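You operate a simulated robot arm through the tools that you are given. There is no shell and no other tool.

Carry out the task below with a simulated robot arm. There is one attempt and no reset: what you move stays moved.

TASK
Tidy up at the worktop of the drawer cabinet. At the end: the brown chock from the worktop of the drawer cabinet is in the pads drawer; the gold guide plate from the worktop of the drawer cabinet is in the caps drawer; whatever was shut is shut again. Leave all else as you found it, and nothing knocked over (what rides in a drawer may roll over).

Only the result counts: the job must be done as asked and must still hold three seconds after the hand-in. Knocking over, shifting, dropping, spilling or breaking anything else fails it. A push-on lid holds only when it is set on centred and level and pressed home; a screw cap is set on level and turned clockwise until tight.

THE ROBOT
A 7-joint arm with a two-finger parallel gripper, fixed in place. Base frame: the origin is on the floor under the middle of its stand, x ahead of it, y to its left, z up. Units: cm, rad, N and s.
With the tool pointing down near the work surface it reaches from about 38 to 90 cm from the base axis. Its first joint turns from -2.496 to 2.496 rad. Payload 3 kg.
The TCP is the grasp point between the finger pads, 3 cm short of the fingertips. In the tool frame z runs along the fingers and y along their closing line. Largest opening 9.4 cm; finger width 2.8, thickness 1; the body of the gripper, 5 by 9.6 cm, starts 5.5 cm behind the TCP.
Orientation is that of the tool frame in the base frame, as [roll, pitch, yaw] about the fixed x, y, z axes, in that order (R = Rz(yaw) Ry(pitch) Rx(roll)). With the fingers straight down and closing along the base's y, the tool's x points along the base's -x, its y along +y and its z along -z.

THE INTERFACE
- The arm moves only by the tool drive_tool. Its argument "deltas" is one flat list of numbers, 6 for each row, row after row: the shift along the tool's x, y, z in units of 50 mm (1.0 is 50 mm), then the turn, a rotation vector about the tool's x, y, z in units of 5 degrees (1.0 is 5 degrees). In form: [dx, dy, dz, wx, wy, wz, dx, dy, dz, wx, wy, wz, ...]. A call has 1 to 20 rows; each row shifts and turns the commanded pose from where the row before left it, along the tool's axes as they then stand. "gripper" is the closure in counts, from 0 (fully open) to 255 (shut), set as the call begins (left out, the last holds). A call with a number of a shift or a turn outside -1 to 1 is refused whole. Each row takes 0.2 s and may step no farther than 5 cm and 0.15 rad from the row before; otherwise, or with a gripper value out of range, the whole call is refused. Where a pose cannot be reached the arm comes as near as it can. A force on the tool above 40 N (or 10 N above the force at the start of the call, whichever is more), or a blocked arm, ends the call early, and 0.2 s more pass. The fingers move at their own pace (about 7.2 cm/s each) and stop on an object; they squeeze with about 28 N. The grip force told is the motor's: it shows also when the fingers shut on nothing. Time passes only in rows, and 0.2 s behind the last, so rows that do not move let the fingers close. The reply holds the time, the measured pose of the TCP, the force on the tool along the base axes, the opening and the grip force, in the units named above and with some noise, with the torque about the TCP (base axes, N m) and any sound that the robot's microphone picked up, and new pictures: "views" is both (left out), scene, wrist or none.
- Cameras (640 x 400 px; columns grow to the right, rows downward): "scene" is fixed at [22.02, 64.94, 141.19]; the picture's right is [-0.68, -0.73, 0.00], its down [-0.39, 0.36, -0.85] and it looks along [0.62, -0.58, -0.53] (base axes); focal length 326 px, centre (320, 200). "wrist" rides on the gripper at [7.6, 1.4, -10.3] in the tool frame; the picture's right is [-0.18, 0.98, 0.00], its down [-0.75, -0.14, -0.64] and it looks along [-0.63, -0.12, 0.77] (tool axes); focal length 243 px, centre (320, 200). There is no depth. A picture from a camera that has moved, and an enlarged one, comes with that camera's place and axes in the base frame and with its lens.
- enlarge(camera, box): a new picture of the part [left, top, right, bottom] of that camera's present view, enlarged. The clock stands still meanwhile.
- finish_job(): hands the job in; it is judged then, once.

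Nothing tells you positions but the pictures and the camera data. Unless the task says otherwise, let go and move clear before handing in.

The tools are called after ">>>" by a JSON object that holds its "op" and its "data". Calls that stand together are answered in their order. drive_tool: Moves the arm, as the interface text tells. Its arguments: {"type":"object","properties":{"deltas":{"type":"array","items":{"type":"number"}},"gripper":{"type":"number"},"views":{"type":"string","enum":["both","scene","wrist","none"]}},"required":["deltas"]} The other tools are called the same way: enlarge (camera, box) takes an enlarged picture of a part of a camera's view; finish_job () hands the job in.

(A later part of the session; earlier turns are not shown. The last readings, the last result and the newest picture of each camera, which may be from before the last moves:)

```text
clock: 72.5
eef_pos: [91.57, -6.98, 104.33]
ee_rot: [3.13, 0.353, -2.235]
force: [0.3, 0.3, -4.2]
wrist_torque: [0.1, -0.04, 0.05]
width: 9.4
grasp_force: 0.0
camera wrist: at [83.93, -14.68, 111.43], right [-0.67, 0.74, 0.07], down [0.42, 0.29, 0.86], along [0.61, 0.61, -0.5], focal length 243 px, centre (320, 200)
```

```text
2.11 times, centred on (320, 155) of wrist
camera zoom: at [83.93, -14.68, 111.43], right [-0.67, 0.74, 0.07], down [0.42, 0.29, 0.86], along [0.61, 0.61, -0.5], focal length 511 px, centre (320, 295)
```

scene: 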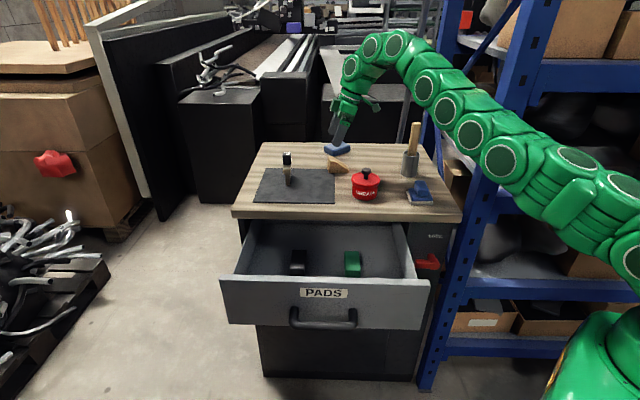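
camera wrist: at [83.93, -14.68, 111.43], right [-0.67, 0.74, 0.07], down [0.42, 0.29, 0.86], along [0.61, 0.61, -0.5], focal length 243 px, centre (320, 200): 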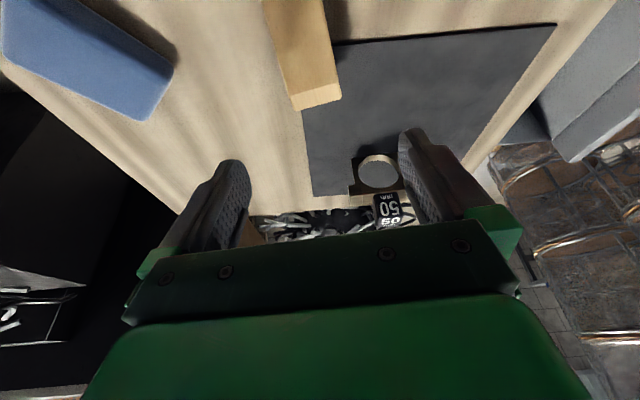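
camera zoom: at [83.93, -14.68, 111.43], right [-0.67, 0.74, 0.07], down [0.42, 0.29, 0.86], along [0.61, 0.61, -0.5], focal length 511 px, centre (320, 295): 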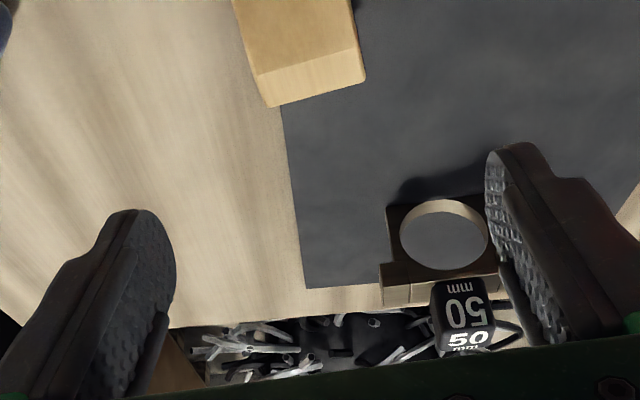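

The tool is almost exactly above the chock's tall end. I fine-tune the yaw by 4° and descend between its faces in small steps.

>>> {"op": "drive_tool", "data": {"deltas": [0, 0, 0, 0, 0, -0.8, 0.221, 0.0155, 0.608, 0, 0, 0, 0.221, 0.0155, 0.608, 0, 0, 0]}}

>>> {"op": "enlarge", "data": {"camera": "wrist", "box": [200, 60, 440, 250]}}

>>> {"op": "enlarge", "data": {"camera": "scene", "box": [300, 110, 400, 190]}}

```text
clock: 73.3
eef_pos: [91.43, -7.0, 98.22]
ee_rot: [-3.124, 0.353, -2.16]
force: [0.6, -0.3, 0.3]
wrist_torque: [-0.01, 0.03, 0.04]
width: 9.4
grasp_force: 0.0
camera wrist: at [84.17, -14.99, 105.17], right [-0.72, 0.69, 0.05], down [0.38, 0.33, 0.86], along [0.58, 0.64, -0.5], focal length 243 px, centre (320, 200)
```

scene: 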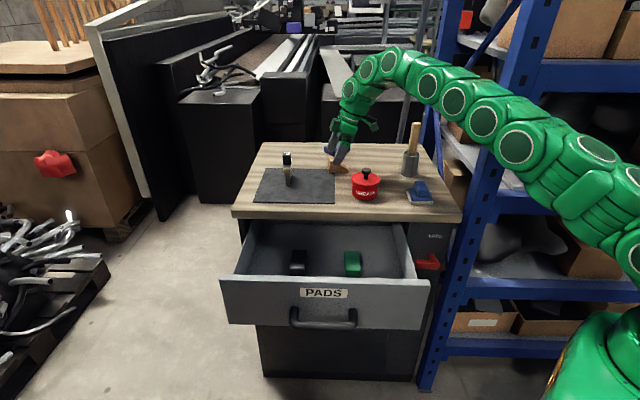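
wrist: 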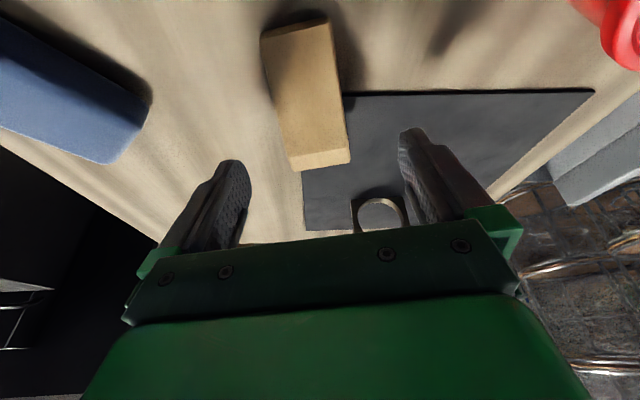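

```text
2.11 times, centred on (320, 155) of wrist
camera zoom: at [84.17, -14.99, 105.17], right [-0.72, 0.69, 0.05], down [0.38, 0.33, 0.86], along [0.58, 0.64, -0.5], focal length 511 px, centre (320, 295)
```

zoom: 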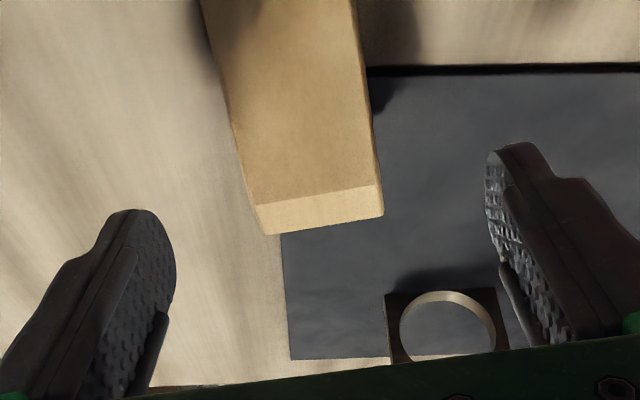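

```text
5.00 times, centred on (350, 150) of scene
camera zoom: at [22.02, 64.94, 141.19], right [-0.68, -0.73, 0.0], down [-0.39, 0.36, -0.85], along [0.62, -0.58, -0.53], focal length 1633 px, centre (170, 450)
```

zoom: 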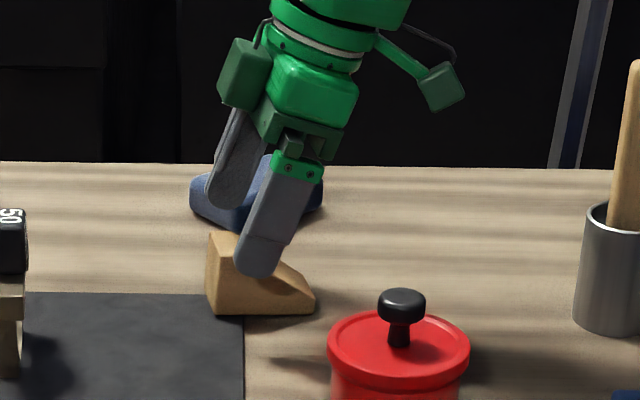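

The alignment looks right. I descend the last stretch and stop before the tips touch the worktop.

>>> {"op": "drive_tool", "data": {"deltas": [0.127, 0, 0.348, 0, 0, 0, 0.127, 0, 0.348, 0, 0, 0]}}

>>> {"op": "enlarge", "data": {"camera": "wrist", "box": [200, 60, 440, 250]}}

>>> {"op": "enlarge", "data": {"camera": "scene", "box": [300, 110, 400, 190]}}

```text
clock: 74.0
eef_pos: [91.53, -7.08, 94.39]
ee_rot: [-3.126, 0.352, -2.161]
force: [-1.3, 0.0, 0.1]
wrist_torque: [-0.01, 0.0, -0.03]
width: 9.41
grasp_force: 0.2
camera wrist: at [84.22, -15.14, 101.45], right [-0.72, 0.7, 0.05], down [0.38, 0.33, 0.86], along [0.59, 0.64, -0.5], focal length 243 px, centre (320, 200)
```

scene: 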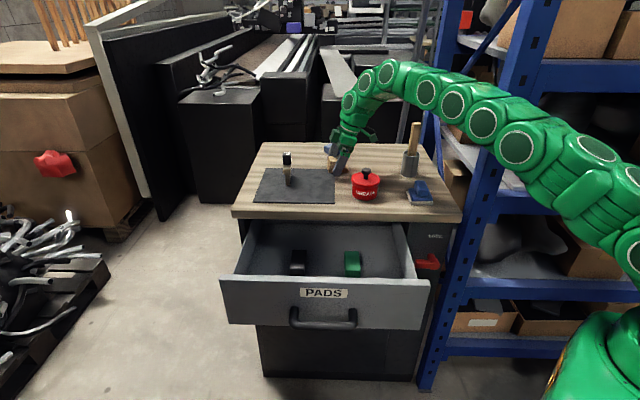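
wrist: 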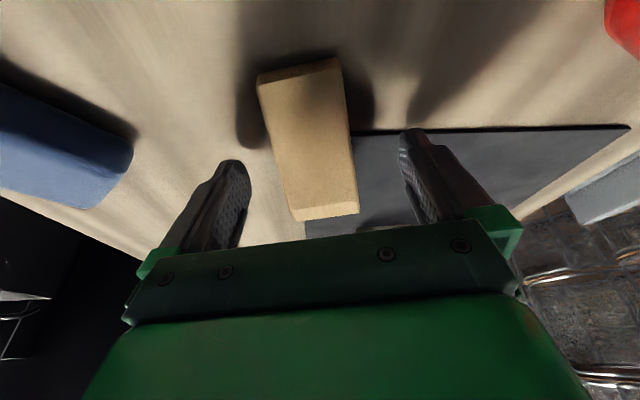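

```text
2.11 times, centred on (320, 155) of wrist
camera zoom: at [84.22, -15.14, 101.45], right [-0.72, 0.7, 0.05], down [0.38, 0.33, 0.86], along [0.59, 0.64, -0.5], focal length 511 px, centre (320, 295)
```

zoom: 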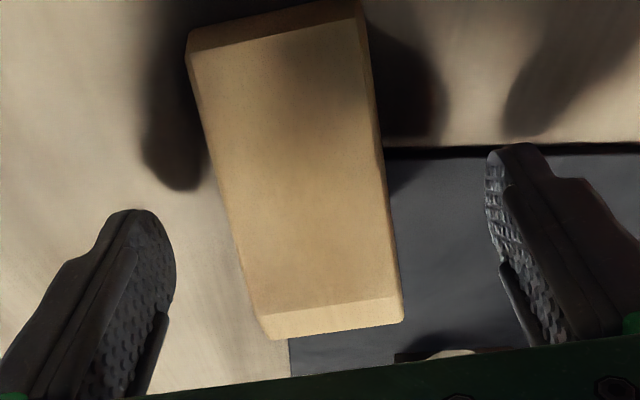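

```text
5.00 times, centred on (350, 150) of scene
camera zoom: at [22.02, 64.94, 141.19], right [-0.68, -0.73, 0.0], down [-0.39, 0.36, -0.85], along [0.62, -0.58, -0.53], focal length 1633 px, centre (170, 450)
```

zoom: 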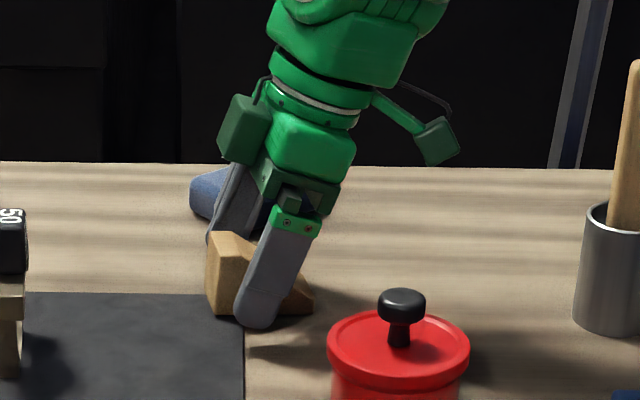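

The fingers straddle the chock and are clear of the worktop. Closing now.

>>> {"op": "drive_tool", "data": {"deltas": [0, 0, 0, 0, 0, 0, 0, 0, 0, 0, 0, 0, 0, 0, 0, 0, 0, 0, 0, 0, 0, 0, 0, 0, 0, 0, 0, 0, 0, 0], "gripper": 255}}

>>> {"op": "enlarge", "data": {"camera": "wrist", "box": [200, 60, 440, 250]}}

```text
clock: 75.2
eef_pos: [91.7, -7.09, 94.33]
ee_rot: [-3.124, 0.352, -2.16]
force: [0.6, 0.0, -0.1]
wrist_torque: [0.0, 0.01, -0.01]
width: 4.31
grasp_force: 28.0
camera wrist: at [84.25, -15.15, 101.5], right [-0.72, 0.7, 0.05], down [0.38, 0.33, 0.87], along [0.59, 0.64, -0.5], focal length 243 px, centre (320, 200)
```

scene: 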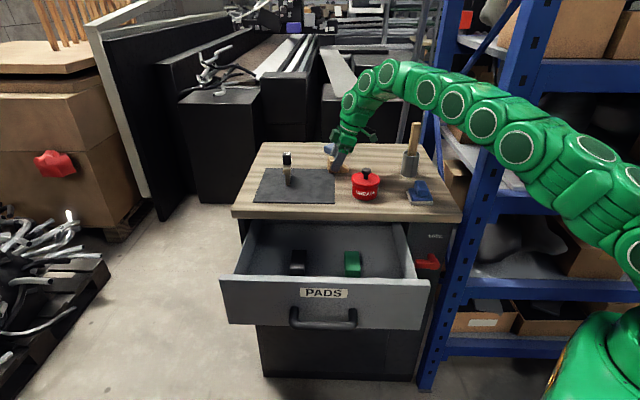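
wrist: 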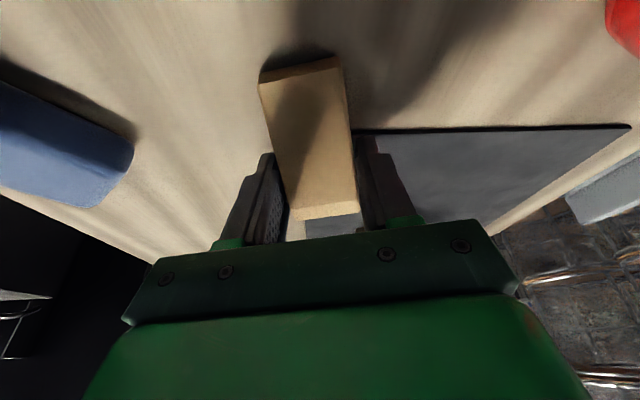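

```text
2.11 times, centred on (320, 155) of wrist
camera zoom: at [84.25, -15.15, 101.5], right [-0.72, 0.7, 0.05], down [0.38, 0.33, 0.87], along [0.59, 0.64, -0.5], focal length 511 px, centre (320, 295)
```

zoom: 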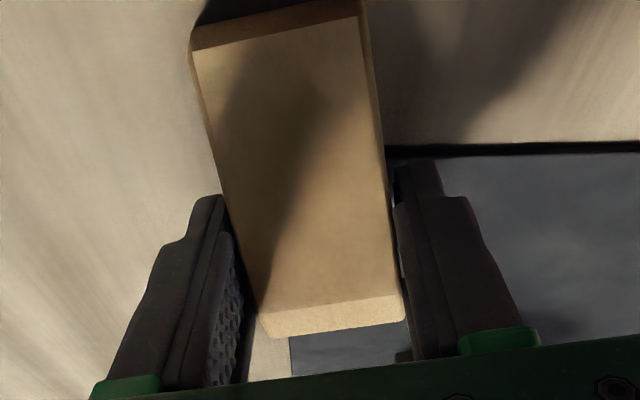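

It's gripped at 4.3 cm opening with full force. I lift a little and check that the chock comes along.

>>> {"op": "drive_tool", "data": {"deltas": [0, 0, 0, 0, 0, 0, -0.068, 0, -0.188, 0, 0, 0, -0.068, 0, -0.188, 0, 0, 0]}}

>>> {"op": "enlarge", "data": {"camera": "scene", "box": [300, 110, 400, 190]}}

>>> {"op": "enlarge", "data": {"camera": "wrist", "box": [200, 60, 440, 250]}}

```text
clock: 76.0
eef_pos: [91.46, -7.14, 96.45]
ee_rot: [-3.123, 0.355, -2.162]
force: [-0.9, -1.1, -1.4]
wrist_torque: [0.0, -0.01, -0.05]
width: 4.3
grasp_force: 27.9
camera wrist: at [84.17, -15.19, 103.57], right [-0.72, 0.7, 0.05], down [0.38, 0.33, 0.87], along [0.59, 0.64, -0.5], focal length 243 px, centre (320, 200)
```

scene: 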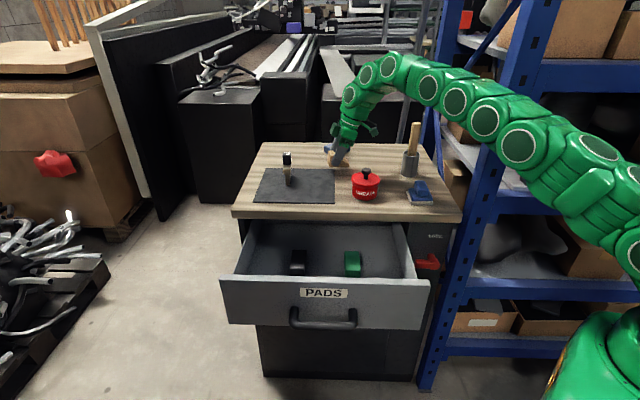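
wrist: 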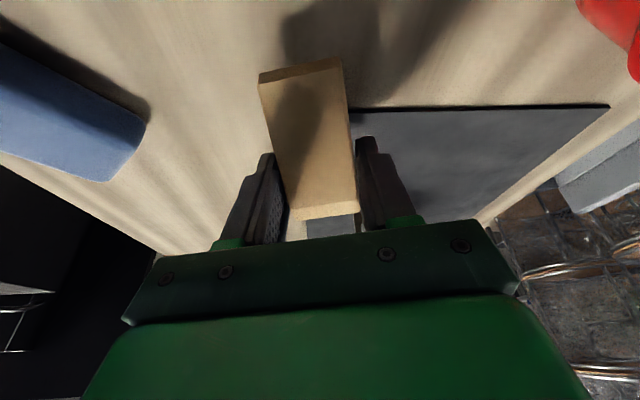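

```text
5.00 times, centred on (350, 150) of scene
camera zoom: at [22.02, 64.94, 141.19], right [-0.68, -0.73, 0.0], down [-0.39, 0.36, -0.85], along [0.62, -0.58, -0.53], focal length 1633 px, centre (170, 450)
```

zoom: 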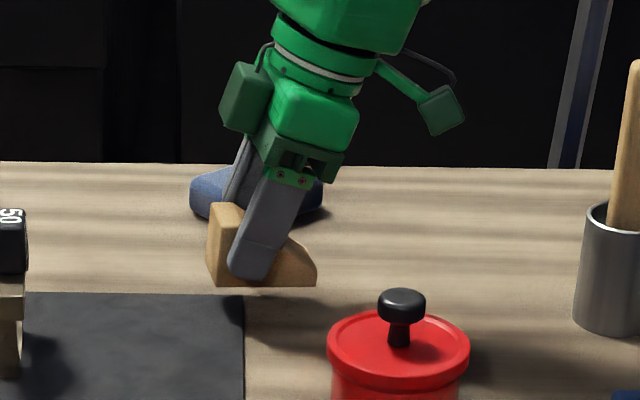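

```text
2.11 times, centred on (320, 155) of wrist
camera zoom: at [84.17, -15.19, 103.57], right [-0.72, 0.7, 0.05], down [0.38, 0.33, 0.87], along [0.59, 0.64, -0.5], focal length 511 px, centre (320, 295)
```

zoom: 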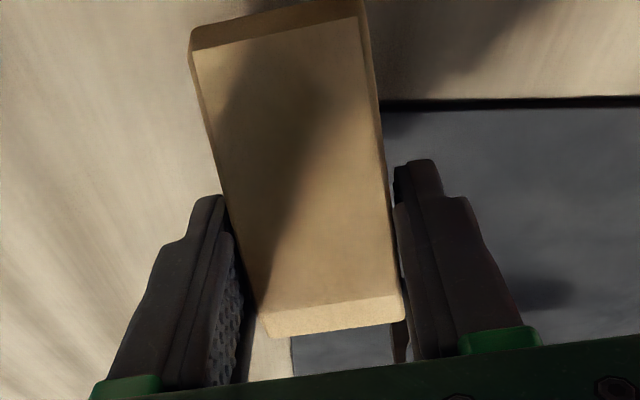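

The chock is held and lifted. I raise it well above the other things and carry it over the open drawer.

>>> {"op": "drive_tool", "data": {"deltas": [-0.267, -0.013, -0.722, 0, 0, 0, -0.267, -0.013, -0.722, 0, 0, 0, -0.267, -0.013, -0.722, 0, 0, 0, -0.2, 0.801, 0.061, 0, 0, 0, -0.2, 0.801, 0.061, 0, 0, 0, -0.2, 0.801, 0.061, 0, 0, 0, -0.2, 0.801, 0.061, 0, 0, 0, -0.2, 0.801, 0.061, 0, 0, 0, -0.2, 0.801, 0.061, 0, 0, 0, -0.2, 0.801, 0.061, 0, 0, 0, -0.2, 0.801, 0.061, 0, 0, 0, -0.2, 0.801, 0.061, 0, 0, 0]}}

>>> {"op": "enlarge", "data": {"camera": "wrist", "box": [140, 0, 500, 240]}}

```text
clock: 78.8
eef_pos: [72.88, 30.31, 97.87]
ee_rot: [2.799, 0.631, -1.99]
force: [-0.1, 0.2, -0.8]
wrist_torque: [0.01, -0.01, 0.01]
width: 4.33
grasp_force: 28.0
out of reach, approached as far as the arm can: row 3, 8, 9
stopped in row 12: the arm was blocked; the commanded pose is now the measured one
camera wrist: at [69.89, 18.27, 101.67], right [-0.86, 0.33, 0.38], down [0.43, 0.11, 0.89], along [0.26, 0.94, -0.24], focal length 243 px, centre (320, 200)
```

scene: 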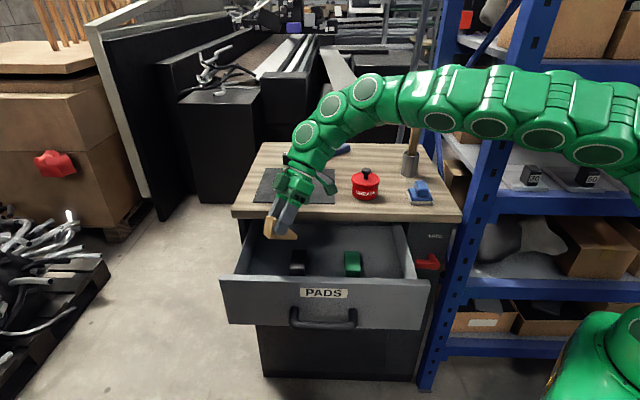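
wrist: 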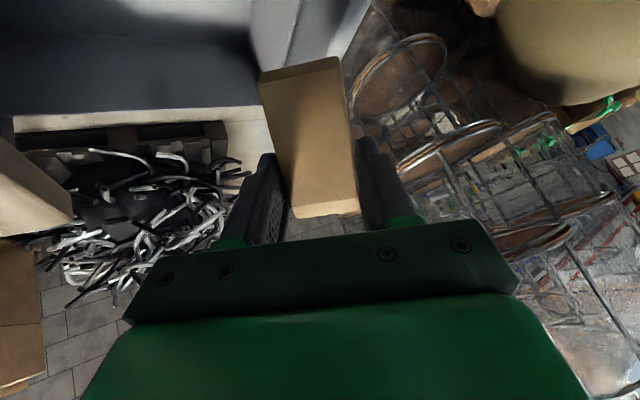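

```text
1.67 times, centred on (320, 120) of wrist
camera zoom: at [69.89, 18.27, 101.67], right [-0.86, 0.33, 0.38], down [0.43, 0.11, 0.89], along [0.26, 0.94, -0.24], focal length 404 px, centre (320, 333)
```

zoom: 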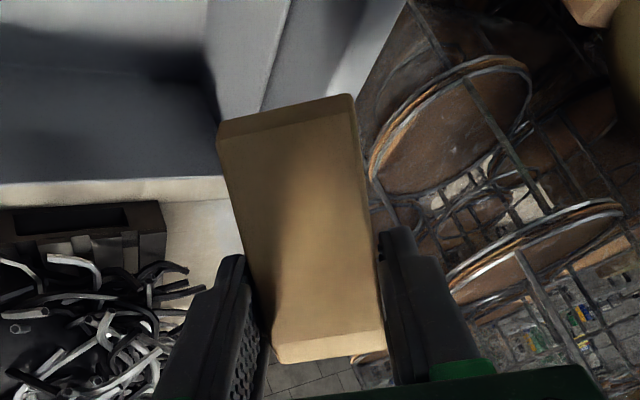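

The arm drifted off the intended path and stopped, apparently at a joint limit, with the tool tilted more than asked. I'll check that the guide plate and the rest are undisturbed before moving.

>>> {"op": "enlarge", "data": {"camera": "scene", "box": [230, 120, 400, 260]}}

```text
2.86 times, centred on (315, 190) of scene
camera zoom: at [22.02, 64.94, 141.19], right [-0.68, -0.73, 0.0], down [-0.39, 0.36, -0.85], along [0.62, -0.58, -0.53], focal length 933 px, centre (334, 229)
```

zoom: 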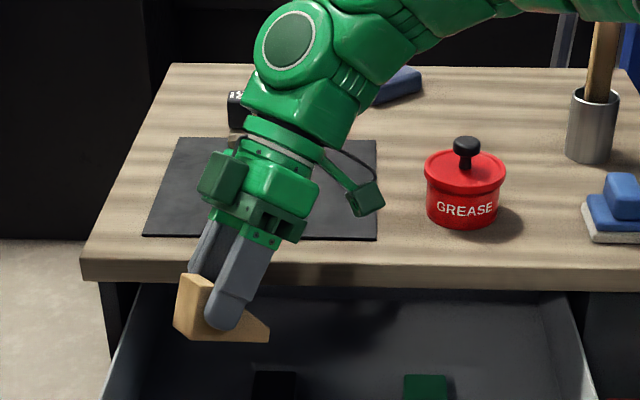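

The plate's handle is still exactly where it was. I rotate the tool back to a clean straight-down pose here in the free space over the drawer.

>>> {"op": "drive_tool", "data": {"deltas": [0, 0, 0, 0.725, 0.915, 0.751, 0, 0, 0, 0.725, 0.915, 0.751, 0, 0, 0, 0.725, 0.915, 0.751, 0, 0, 0, 0.725, 0.915, 0.751]}}

```text
clock: 79.8
eef_pos: [72.88, 30.29, 97.86]
ee_rot: [2.971, 0.254, -2.177]
force: [-1.3, -0.3, 0.9]
wrist_torque: [0.01, 0.0, 0.01]
width: 4.31
grasp_force: 27.6
camera wrist: at [67.47, 21.86, 106.11], right [-0.72, 0.67, 0.21], down [0.53, 0.33, 0.78], along [0.45, 0.67, -0.59], focal length 243 px, centre (320, 200)
```

scene: 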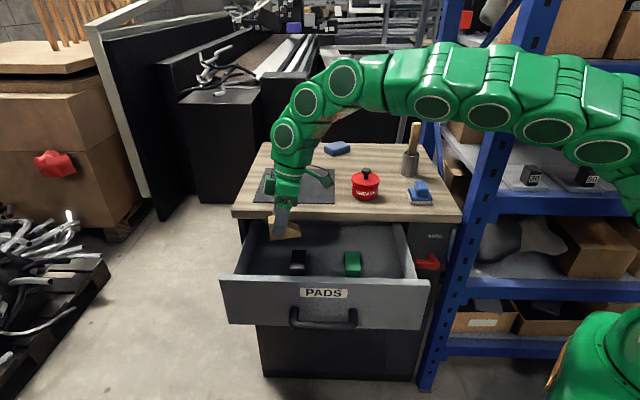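
wrist: 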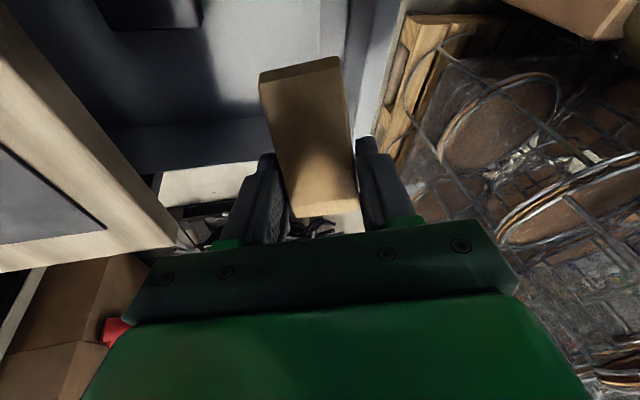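

That works. I finish the rotation to vertical and move the chock to above the free centre of the drawer.

>>> {"op": "drive_tool", "data": {"deltas": [0, 0, 0, 0.725, 0.915, 0.751, 0, 0, 0, 0.725, 0.915, 0.751, 0, 0, 0, 0.725, 0.915, 0.751]}}

>>> {"op": "enlarge", "data": {"camera": "scene", "box": [230, 120, 400, 260]}}

```text
clock: 80.5
eef_pos: [72.94, 30.19, 97.92]
ee_rot: [-3.141, -0.002, -2.354]
force: [0.3, 0.6, -1.7]
wrist_torque: [0.01, -0.03, 0.0]
width: 4.32
grasp_force: 27.9
camera wrist: at [66.51, 25.84, 108.31], right [-0.57, 0.82, 0.0], down [0.63, 0.44, 0.64], along [0.53, 0.36, -0.77], focal length 243 px, centre (320, 200)
```

scene: 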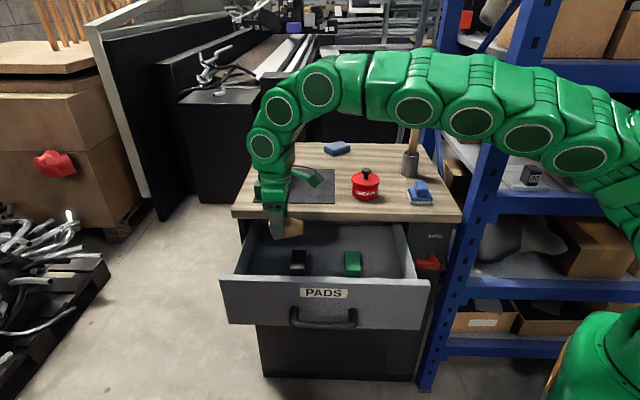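
wrist: 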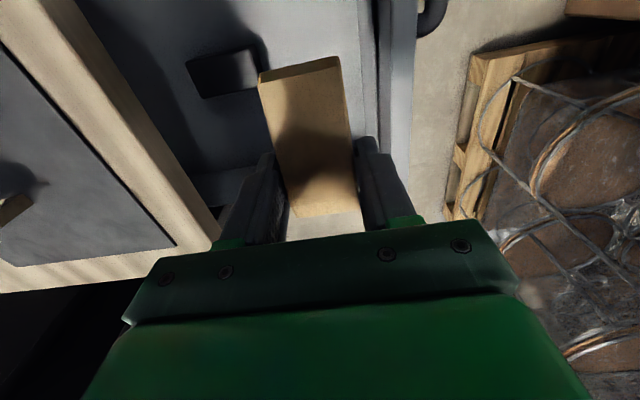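

```text
2.86 times, centred on (315, 190) of scene
camera zoom: at [22.02, 64.94, 141.19], right [-0.68, -0.73, 0.0], down [-0.39, 0.36, -0.85], along [0.62, -0.58, -0.53], focal length 933 px, centre (334, 229)
```

zoom: 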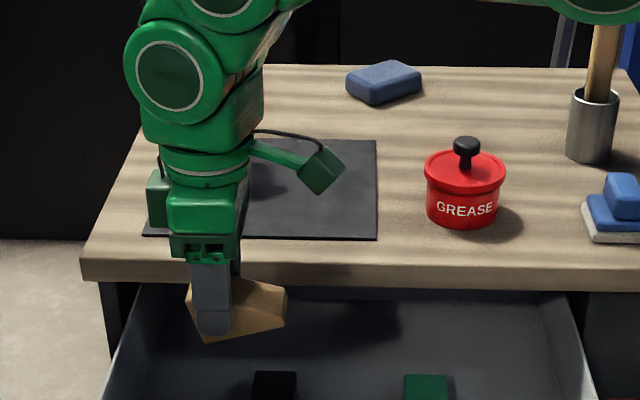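

The plate is still on the mat. Now I shift right to the drawer's centre and level the chock again with a 20° lean.

>>> {"op": "drive_tool", "data": {"deltas": [0.727, -0.153, 0, 0, 0, 0, 0.727, -0.153, 0, 0, 0, 0, 0.727, -0.153, 0, 0, 0, 0, 0, 0, 0, 0, -1, 0, 0, 0, 0, 0, -1, 0, 0, 0, 0, 0, -1, 0, 0, 0, 0, 0, -1, 0]}}

>>> {"op": "enlarge", "data": {"camera": "scene", "box": [220, 140, 460, 320]}}

```text
clock: 82.2
eef_pos: [66.81, 21.0, 97.87]
ee_rot: [3.14, 0.349, -2.353]
force: [-1.3, 1.0, -1.2]
wrist_torque: [-0.02, -0.02, -0.02]
width: 4.32
grasp_force: 28.1
camera wrist: at [58.3, 14.36, 104.98], right [-0.57, 0.82, 0.06], down [0.45, 0.25, 0.86], along [0.69, 0.52, -0.51], focal length 243 px, centre (320, 200)
```

scene: 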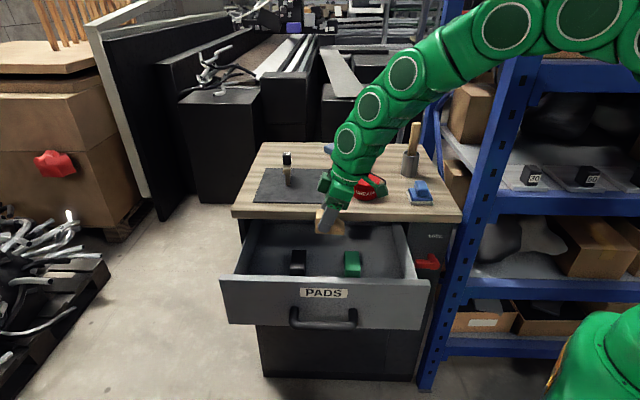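
wrist: 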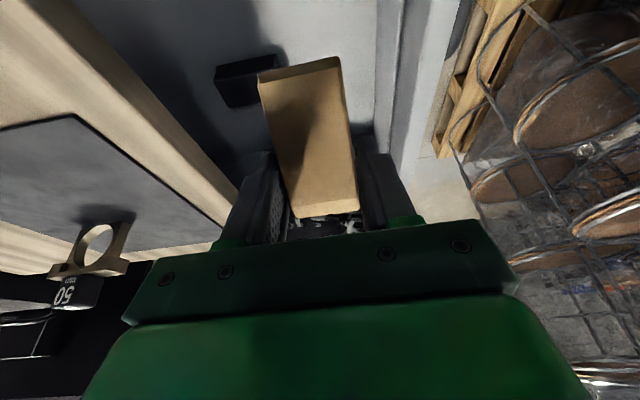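

```text
2.22 times, centred on (340, 230) of scene
camera zoom: at [22.02, 64.94, 141.19], right [-0.68, -0.73, 0.0], down [-0.39, 0.36, -0.85], along [0.62, -0.58, -0.53], focal length 726 px, centre (276, 133)
```

zoom: 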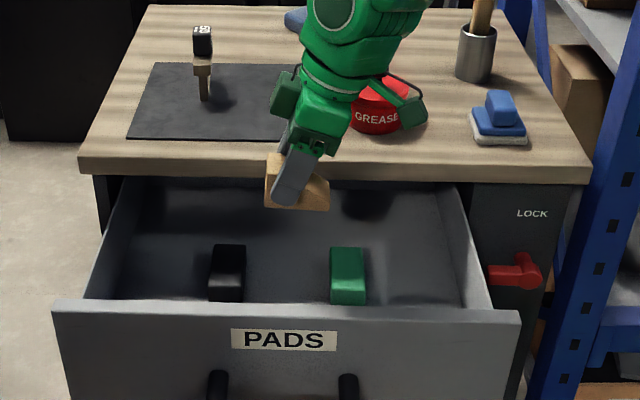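

Everything is in place, and the chock is centred over the free floor between the two blocks and the front. I lower it into the drawer.

>>> {"op": "drive_tool", "data": {"deltas": [0.258, 0, 0.711, 0, 0, 0, 0.258, 0, 0.711, 0, 0, 0, 0.258, 0, 0.711, 0, 0, 0, 0.258, 0, 0.711, 0, 0, 0, 0.258, 0, 0.711, 0, 0, 0]}}

>>> {"op": "enlarge", "data": {"camera": "scene", "box": [220, 140, 460, 320]}}

```text
clock: 83.3
eef_pos: [66.92, 20.9, 79.04]
ee_rot: [3.141, 0.348, -2.352]
force: [0.0, -0.1, -0.9]
wrist_torque: [-0.03, -0.01, 0.03]
width: 4.31
grasp_force: 27.7
camera wrist: at [58.48, 14.33, 86.13], right [-0.58, 0.82, 0.06], down [0.45, 0.25, 0.86], along [0.69, 0.52, -0.51], focal length 243 px, centre (320, 200)
```

scene: 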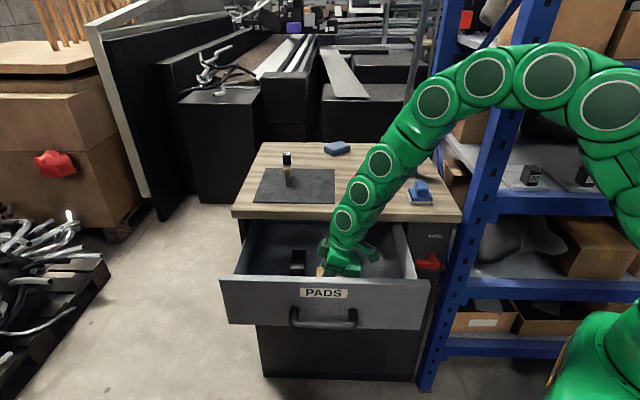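
wrist: 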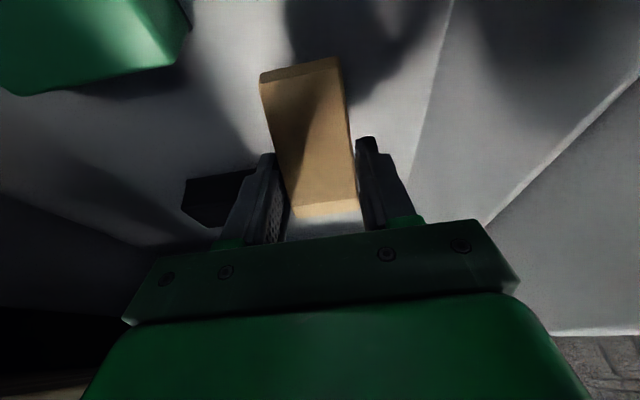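

```text
2.22 times, centred on (340, 230) of scene
camera zoom: at [22.02, 64.94, 141.19], right [-0.68, -0.73, 0.0], down [-0.39, 0.36, -0.85], along [0.62, -0.58, -0.53], focal length 726 px, centre (276, 133)
```

zoom: 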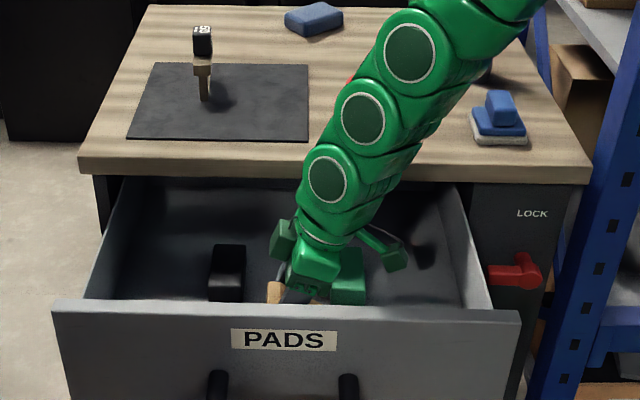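

The chock is in the drawer just above the floor. I lower in small steps until it touches.

>>> {"op": "drive_tool", "data": {"deltas": [0.034, 0, 0.094, 0, 0, 0, 0.034, 0, 0.094, 0, 0, 0, 0.034, 0, 0.094, 0, 0, 0], "views": "none"}}

>>> {"op": "drive_tool", "data": {"deltas": [0.034, 0, 0.094, 0, 0, 0, 0.034, 0, 0.094, 0, 0, 0], "views": "wrist"}}

```text
clock: 84.2
eef_pos: [66.94, 20.97, 77.61]
ee_rot: [-3.139, 0.349, -2.353]
force: [-0.8, -0.4, 0.2]
wrist_torque: [-0.04, 0.0, 0.03]
width: 4.36
grasp_force: 28.4
```

```text
clock: 84.8
eef_pos: [66.95, 20.97, 76.53]
ee_rot: [3.141, 0.348, -2.355]
force: [0.5, -0.1, -0.2]
wrist_torque: [0.01, 0.0, -0.04]
width: 4.33
grasp_force: 28.3
camera wrist: at [58.3, 14.37, 83.61], right [-0.57, 0.82, 0.06], down [0.45, 0.25, 0.86], along [0.69, 0.52, -0.51], focal length 243 px, centre (320, 200)
```

wrist: 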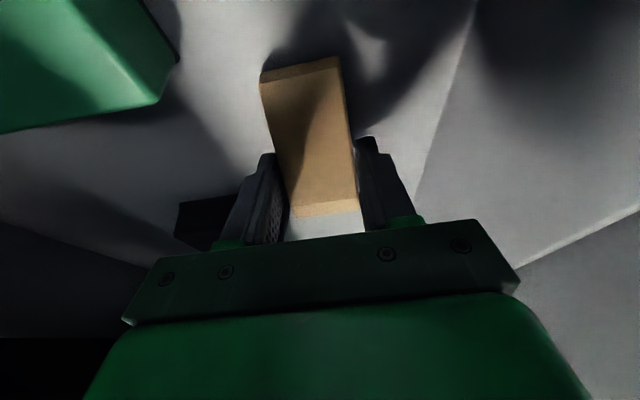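

No contact yet. I keep lowering gently.

>>> {"op": "drive_tool", "data": {"deltas": [0.034, 0, 0.094, 0, 0, 0, 0.034, 0, 0.094, 0, 0, 0], "views": "none"}}

>>> {"op": "drive_tool", "data": {"deltas": [0.034, 0, 0.094, 0, 0, 0, 0.034, 0, 0.094, 0, 0, 0], "views": "wrist"}}

```text
clock: 85.3
eef_pos: [67.03, 20.98, 75.59]
ee_rot: [-3.14, 0.35, -2.354]
force: [2.3, 4.0, 28.5]
wrist_torque: [0.02, -0.07, -0.01]
width: 4.34
grasp_force: 28.2
```

```text
clock: 85.8
eef_pos: [66.87, 20.25, 75.0]
ee_rot: [3.141, 0.348, -2.363]
force: [0.4, -1.9, 16.8]
wrist_torque: [-0.32, 0.0, -0.1]
width: 4.39
grasp_force: 27.8
stopped in row 2: the force on the tool passed its limit at 62 N (the readings are from after the stop); the commanded pose is now the measured one
camera wrist: at [58.33, 13.66, 82.13], right [-0.57, 0.82, 0.06], down [0.45, 0.24, 0.86], along [0.69, 0.52, -0.5], focal length 243 px, centre (320, 200)
```

wrist: 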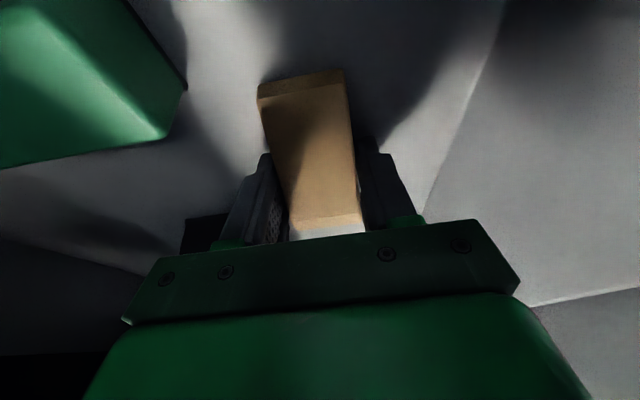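

The chock is on the drawer floor. I open the fingers partway and lift straight out.

>>> {"op": "drive_tool", "data": {"deltas": [0, 0, 0, 0, 0, 0, 0, 0, 0, 0, 0, 0, 0, 0, 0, 0, 0, 0], "gripper": 85, "views": "wrist"}}

>>> {"op": "drive_tool", "data": {"deltas": [-0.103, 0, -0.282, 0, 0, 0, -0.103, 0, -0.282, 0, 0, 0], "views": "wrist"}}

```text
clock: 86.7
eef_pos: [66.97, 20.29, 74.96]
ee_rot: [3.141, 0.35, -2.364]
force: [-4.8, -6.8, 25.9]
wrist_torque: [-0.62, -0.07, -0.48]
width: 6.32
grasp_force: 0.7
camera wrist: at [58.3, 13.71, 82.13], right [-0.57, 0.82, 0.06], down [0.45, 0.24, 0.86], along [0.69, 0.52, -0.51], focal length 243 px, centre (320, 200)
```

wrist: 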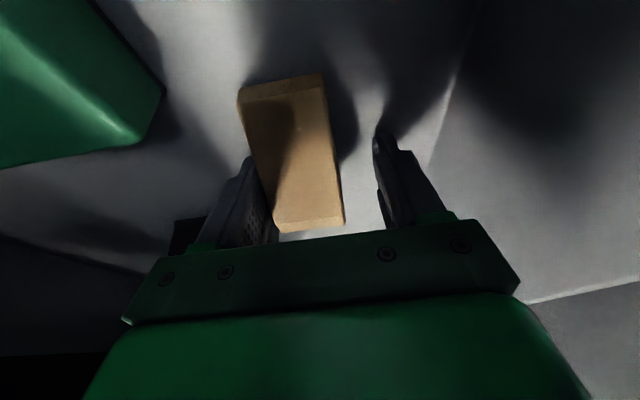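

```text
clock: 87.2
eef_pos: [66.86, 20.26, 77.99]
ee_rot: [3.14, 0.347, -2.361]
force: [-0.3, 0.3, 0.0]
wrist_torque: [0.0, -0.02, 0.01]
width: 6.26
grasp_force: 0.0
camera wrist: at [58.31, 13.71, 85.12], right [-0.57, 0.82, 0.06], down [0.45, 0.24, 0.86], along [0.69, 0.52, -0.51], focal length 243 px, centre (320, 200)
```

wrist: 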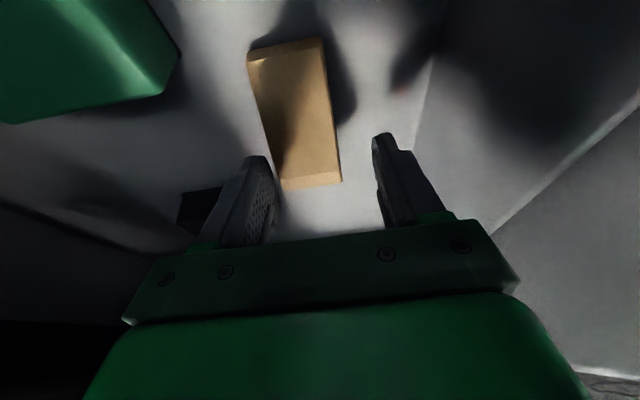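

The chock rests on the drawer floor. I rise out of the drawer and look.

>>> {"op": "drive_tool", "data": {"deltas": [-0.251, 0, -0.689, 0, 0, 0, -0.251, 0, -0.689, 0, 0, 0, -0.251, 0, -0.689, 0, 0, 0, -0.251, 0, -0.689, 0, 0, 0, -0.251, 0, -0.689, 0, 0, 0, -0.251, 0, -0.689, 0, 0, 0, -0.251, 0, -0.689, 0, 0, 0]}}

>>> {"op": "enlarge", "data": {"camera": "wrist", "box": [140, 0, 500, 240]}}

```text
clock: 88.8
eef_pos: [66.94, 20.5, 103.81]
ee_rot: [3.141, 0.348, -2.363]
force: [-0.2, -0.4, -0.6]
wrist_torque: [-0.01, -0.03, -0.01]
width: 6.29
grasp_force: 0.1
camera wrist: at [58.28, 13.96, 110.93], right [-0.57, 0.82, 0.06], down [0.45, 0.24, 0.86], along [0.69, 0.52, -0.51], focal length 243 px, centre (320, 200)
```

scene: 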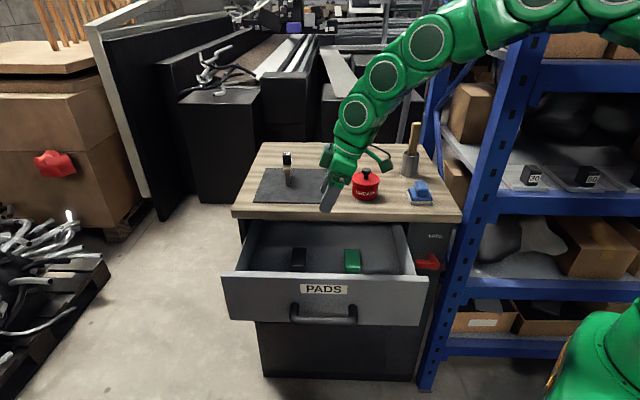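
wrist: 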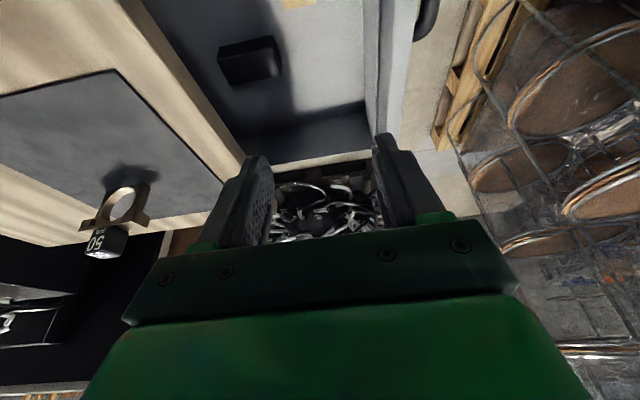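

```text
1.67 times, centred on (320, 120) of wrist
camera zoom: at [58.28, 13.96, 110.93], right [-0.57, 0.82, 0.06], down [0.45, 0.24, 0.86], along [0.69, 0.52, -0.51], focal length 404 px, centre (320, 333)
```

zoom: 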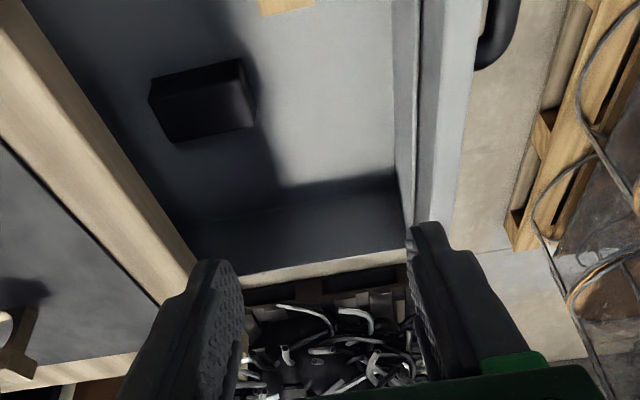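

The PADS drawer now holds the chock. I back off to the front of the cabinet and turn the tool horizontal again with closed fingers, to push the drawer shut.

>>> {"op": "drive_tool", "data": {"deltas": [0, 0, 0, 0, 1, 0, 0, 0, 0, 0, 1, 0, 0, 0, 0, 0, 1, 0, 0, 0, 0, 0, 1, 0, 0, 0.827, 0, 0, 0, 0, 0, 0.827, 0, 0, 0, 0, 0, 0.827, 0, 0, 0, 0, 0, 0.827, 0, 0, 0, 0, 0, 0.827, 0, 0, 0, 0, 0, 0.827, 0, 0, 0, 0, 0, 0, 0, 1, 0, 0, 0, 0, 0, 1, 0, 0, 0, 0, 0, 1, 0, 0, 0, 0, 0, 1, 0, 0, 0, 0, 0, 1, 0, 0, 0, 0, 0, 1, 0, 0, 0, 0, 0, 1, 0, 0, 0, 0, 0, 1, 0, 0, 0, 0, 0, 1, 0, 0], "gripper": 255, "views": "none"}}

>>> {"op": "drive_tool", "data": {"deltas": [0, 0, 0, 1, 0, 0, 0, 0, 0, 1, 0, 0, 0, 0, 0, 1, 0, 0, 0, 0, 0, 1, 0, 0, 0, 0, 0, 1, 0, 0, 0, 0, 0, 1, 0, 0, 0, 0, 0, 1, 0, 0, 0, 0, 0, 1, 0, 0, 0, 0, 0, 1, 0, 0]}}

```text
clock: 92.8
eef_pos: [49.52, 37.95, 103.61]
ee_rot: [-2.357, -0.001, -2.36]
force: [-0.3, 0.7, -0.6]
wrist_torque: [-0.01, 0.0, 0.0]
width: 0.0
grasp_force: 27.9
```

```text
clock: 94.8
eef_pos: [49.68, 37.92, 103.62]
ee_rot: [-1.57, 0.0, -2.361]
force: [-0.2, 0.8, -0.8]
wrist_torque: [0.0, 0.0, 0.01]
width: 0.01
grasp_force: 28.0
camera wrist: at [36.9, 39.82, 102.3], right [0.13, 0.13, -0.98], down [0.08, 0.99, 0.14], along [0.99, -0.1, 0.12], focal length 243 px, centre (320, 200)
```

scene: 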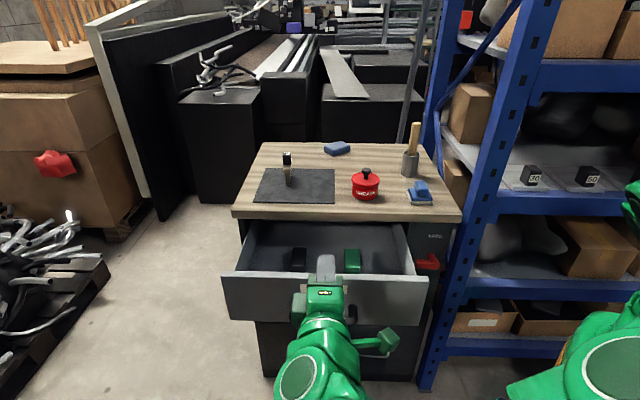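
wrist: 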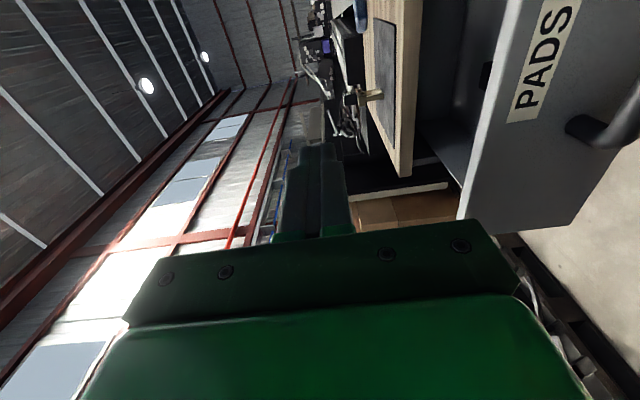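

I lower to just above the handle height and advance to the drawer front.

>>> {"op": "drive_tool", "data": {"deltas": [0, 0.87, 0, 0, 0, 0, 0, 0.87, 0, 0, 0, 0, 0, 0.87, 0, 0, 0, 0, 0, 0.87, 0, 0, 0, 0, 0, 0.87, 0, 0, 0, 0, 0, 0, 0.75, 0, 0, 0, 0, 0, 0.75, 0, 0, 0, 0, 0, 0.75, 0, 0, 0]}}

```text
clock: 96.7
eef_pos: [57.58, 29.92, 82.02]
ee_rot: [-1.572, 0.0, -2.363]
force: [-0.7, 0.6, 1.4]
wrist_torque: [-0.02, 0.03, 0.01]
width: 0.0
grasp_force: 27.7
camera wrist: at [44.87, 31.78, 80.67], right [0.13, 0.13, -0.98], down [0.08, 0.99, 0.14], along [0.99, -0.1, 0.12], focal length 243 px, centre (320, 200)
```

scene: 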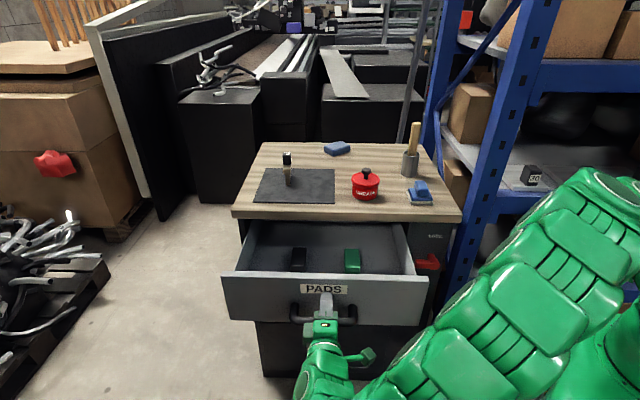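
wrist: 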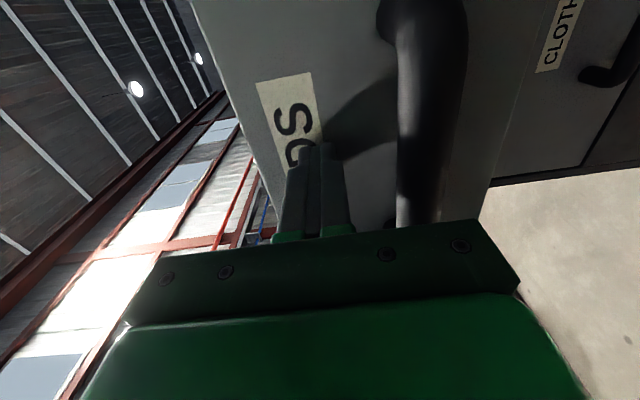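

The tips are almost at the front. I push the drawer in steadily.

>>> {"op": "drive_tool", "data": {"deltas": [0, 0, 0.2, 0, 0, 0, 0, 0, 0.25, 0, 0, 0, 0, 0, 0.3, 0, 0, 0, 0, 0, 0.3, 0, 0, 0, 0, 0, 0.3, 0, 0, 0, 0, 0, 0.3, 0, 0, 0, 0, 0, 0.3, 0, 0, 0, 0, 0, 0.3, 0, 0, 0, 0, 0, 0.3, 0, 0, 0]}}

```text
clock: 98.7
eef_pos: [66.47, 20.83, 81.85]
ee_rot: [-1.571, -0.003, -2.361]
force: [0.1, 0.3, 0.7]
wrist_torque: [-0.01, 0.0, 0.0]
width: 0.01
grasp_force: 27.9
camera wrist: at [53.8, 22.7, 80.59], right [0.13, 0.13, -0.98], down [0.08, 0.99, 0.14], along [0.99, -0.1, 0.12], focal length 243 px, centre (320, 200)
```

scene: 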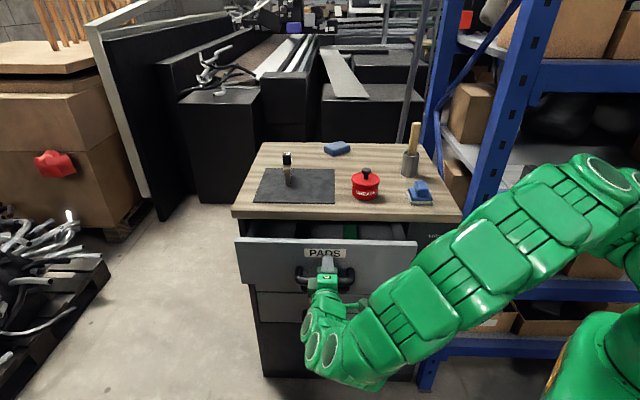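
wrist: 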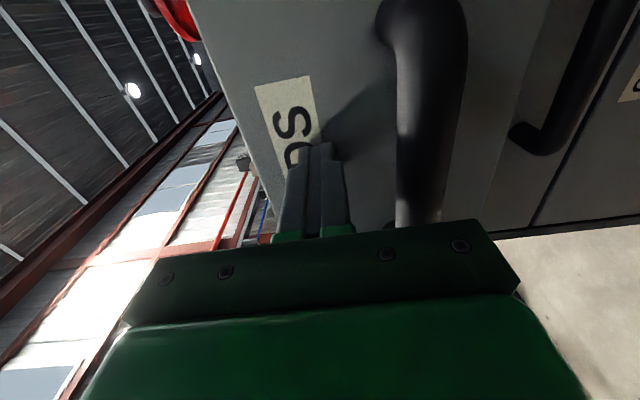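

The drawer is closing. I continue, with smaller steps at the end.

>>> {"op": "drive_tool", "data": {"deltas": [0, 0, 0.3, 0, 0, 0, 0, 0, 0.3, 0, 0, 0, 0, 0, 0.3, 0, 0, 0, 0, 0, 0.3, 0, 0, 0, 0, 0, 0.3, 0, 0, 0, 0, 0, 0.3, 0, 0, 0, 0, 0, 0.3, 0, 0, 0, 0, 0, 0.15, 0, 0, 0], "views": "none"}}

>>> {"op": "drive_tool", "data": {"deltas": [0, 0, 0.1, 0, 0, 0, 0, 0, 0.1, 0, 0, 0, 0, 0, 0.1, 0, 0, 0, 0, 0, 0.1, 0, 0, 0, 0, 0, 0.1, 0, 0, 0, 0, 0, 0.1, 0, 0, 0]}}

>>> {"op": "enlarge", "data": {"camera": "scene", "box": [220, 190, 460, 340]}}

```text
clock: 100.5
eef_pos: [74.25, 12.8, 81.7]
ee_rot: [-1.573, -0.003, -2.361]
force: [0.2, 0.0, 0.4]
wrist_torque: [-0.02, 0.02, 0.02]
width: 0.01
grasp_force: 27.7
```

```text
clock: 101.5
eef_pos: [75.35, 11.71, 81.66]
ee_rot: [-1.571, -0.001, -2.356]
force: [-21.5, 56.7, 7.2]
wrist_torque: [-0.08, -0.31, 0.41]
width: 0.0
grasp_force: 28.1
stopped in row 4: the force on the tool passed its limit at 58 N (the readings are from after the stop); the commanded pose is now the measured one
camera wrist: at [62.66, 13.5, 80.44], right [0.13, 0.13, -0.98], down [0.08, 0.99, 0.14], along [0.99, -0.09, 0.12], focal length 243 px, centre (320, 200)
```

scene: 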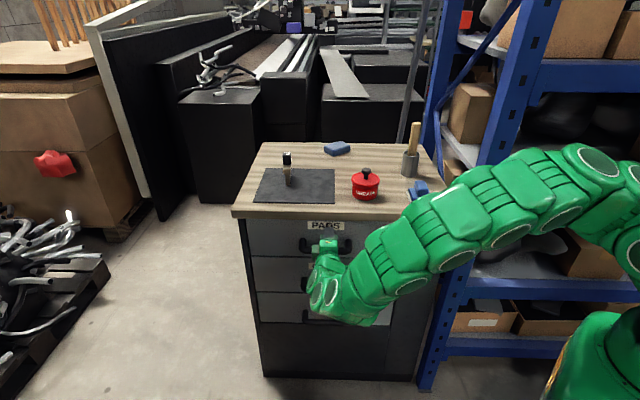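
wrist: 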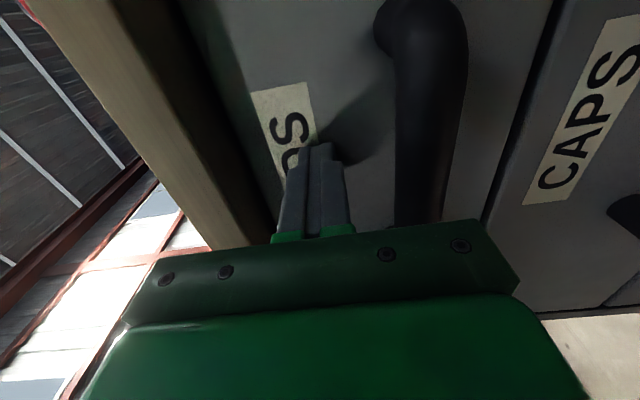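

```text
2.67 times, centred on (340, 265) of scene
camera zoom: at [22.02, 64.94, 141.19], right [-0.68, -0.73, 0.0], down [-0.39, 0.36, -0.85], along [0.62, -0.58, -0.53], focal length 871 px, centre (267, 27)
```

zoom: 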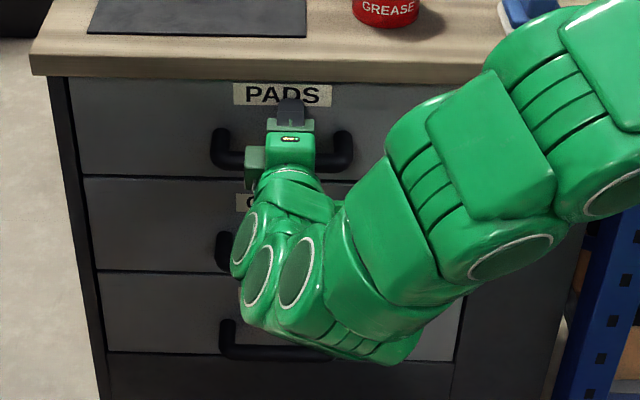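

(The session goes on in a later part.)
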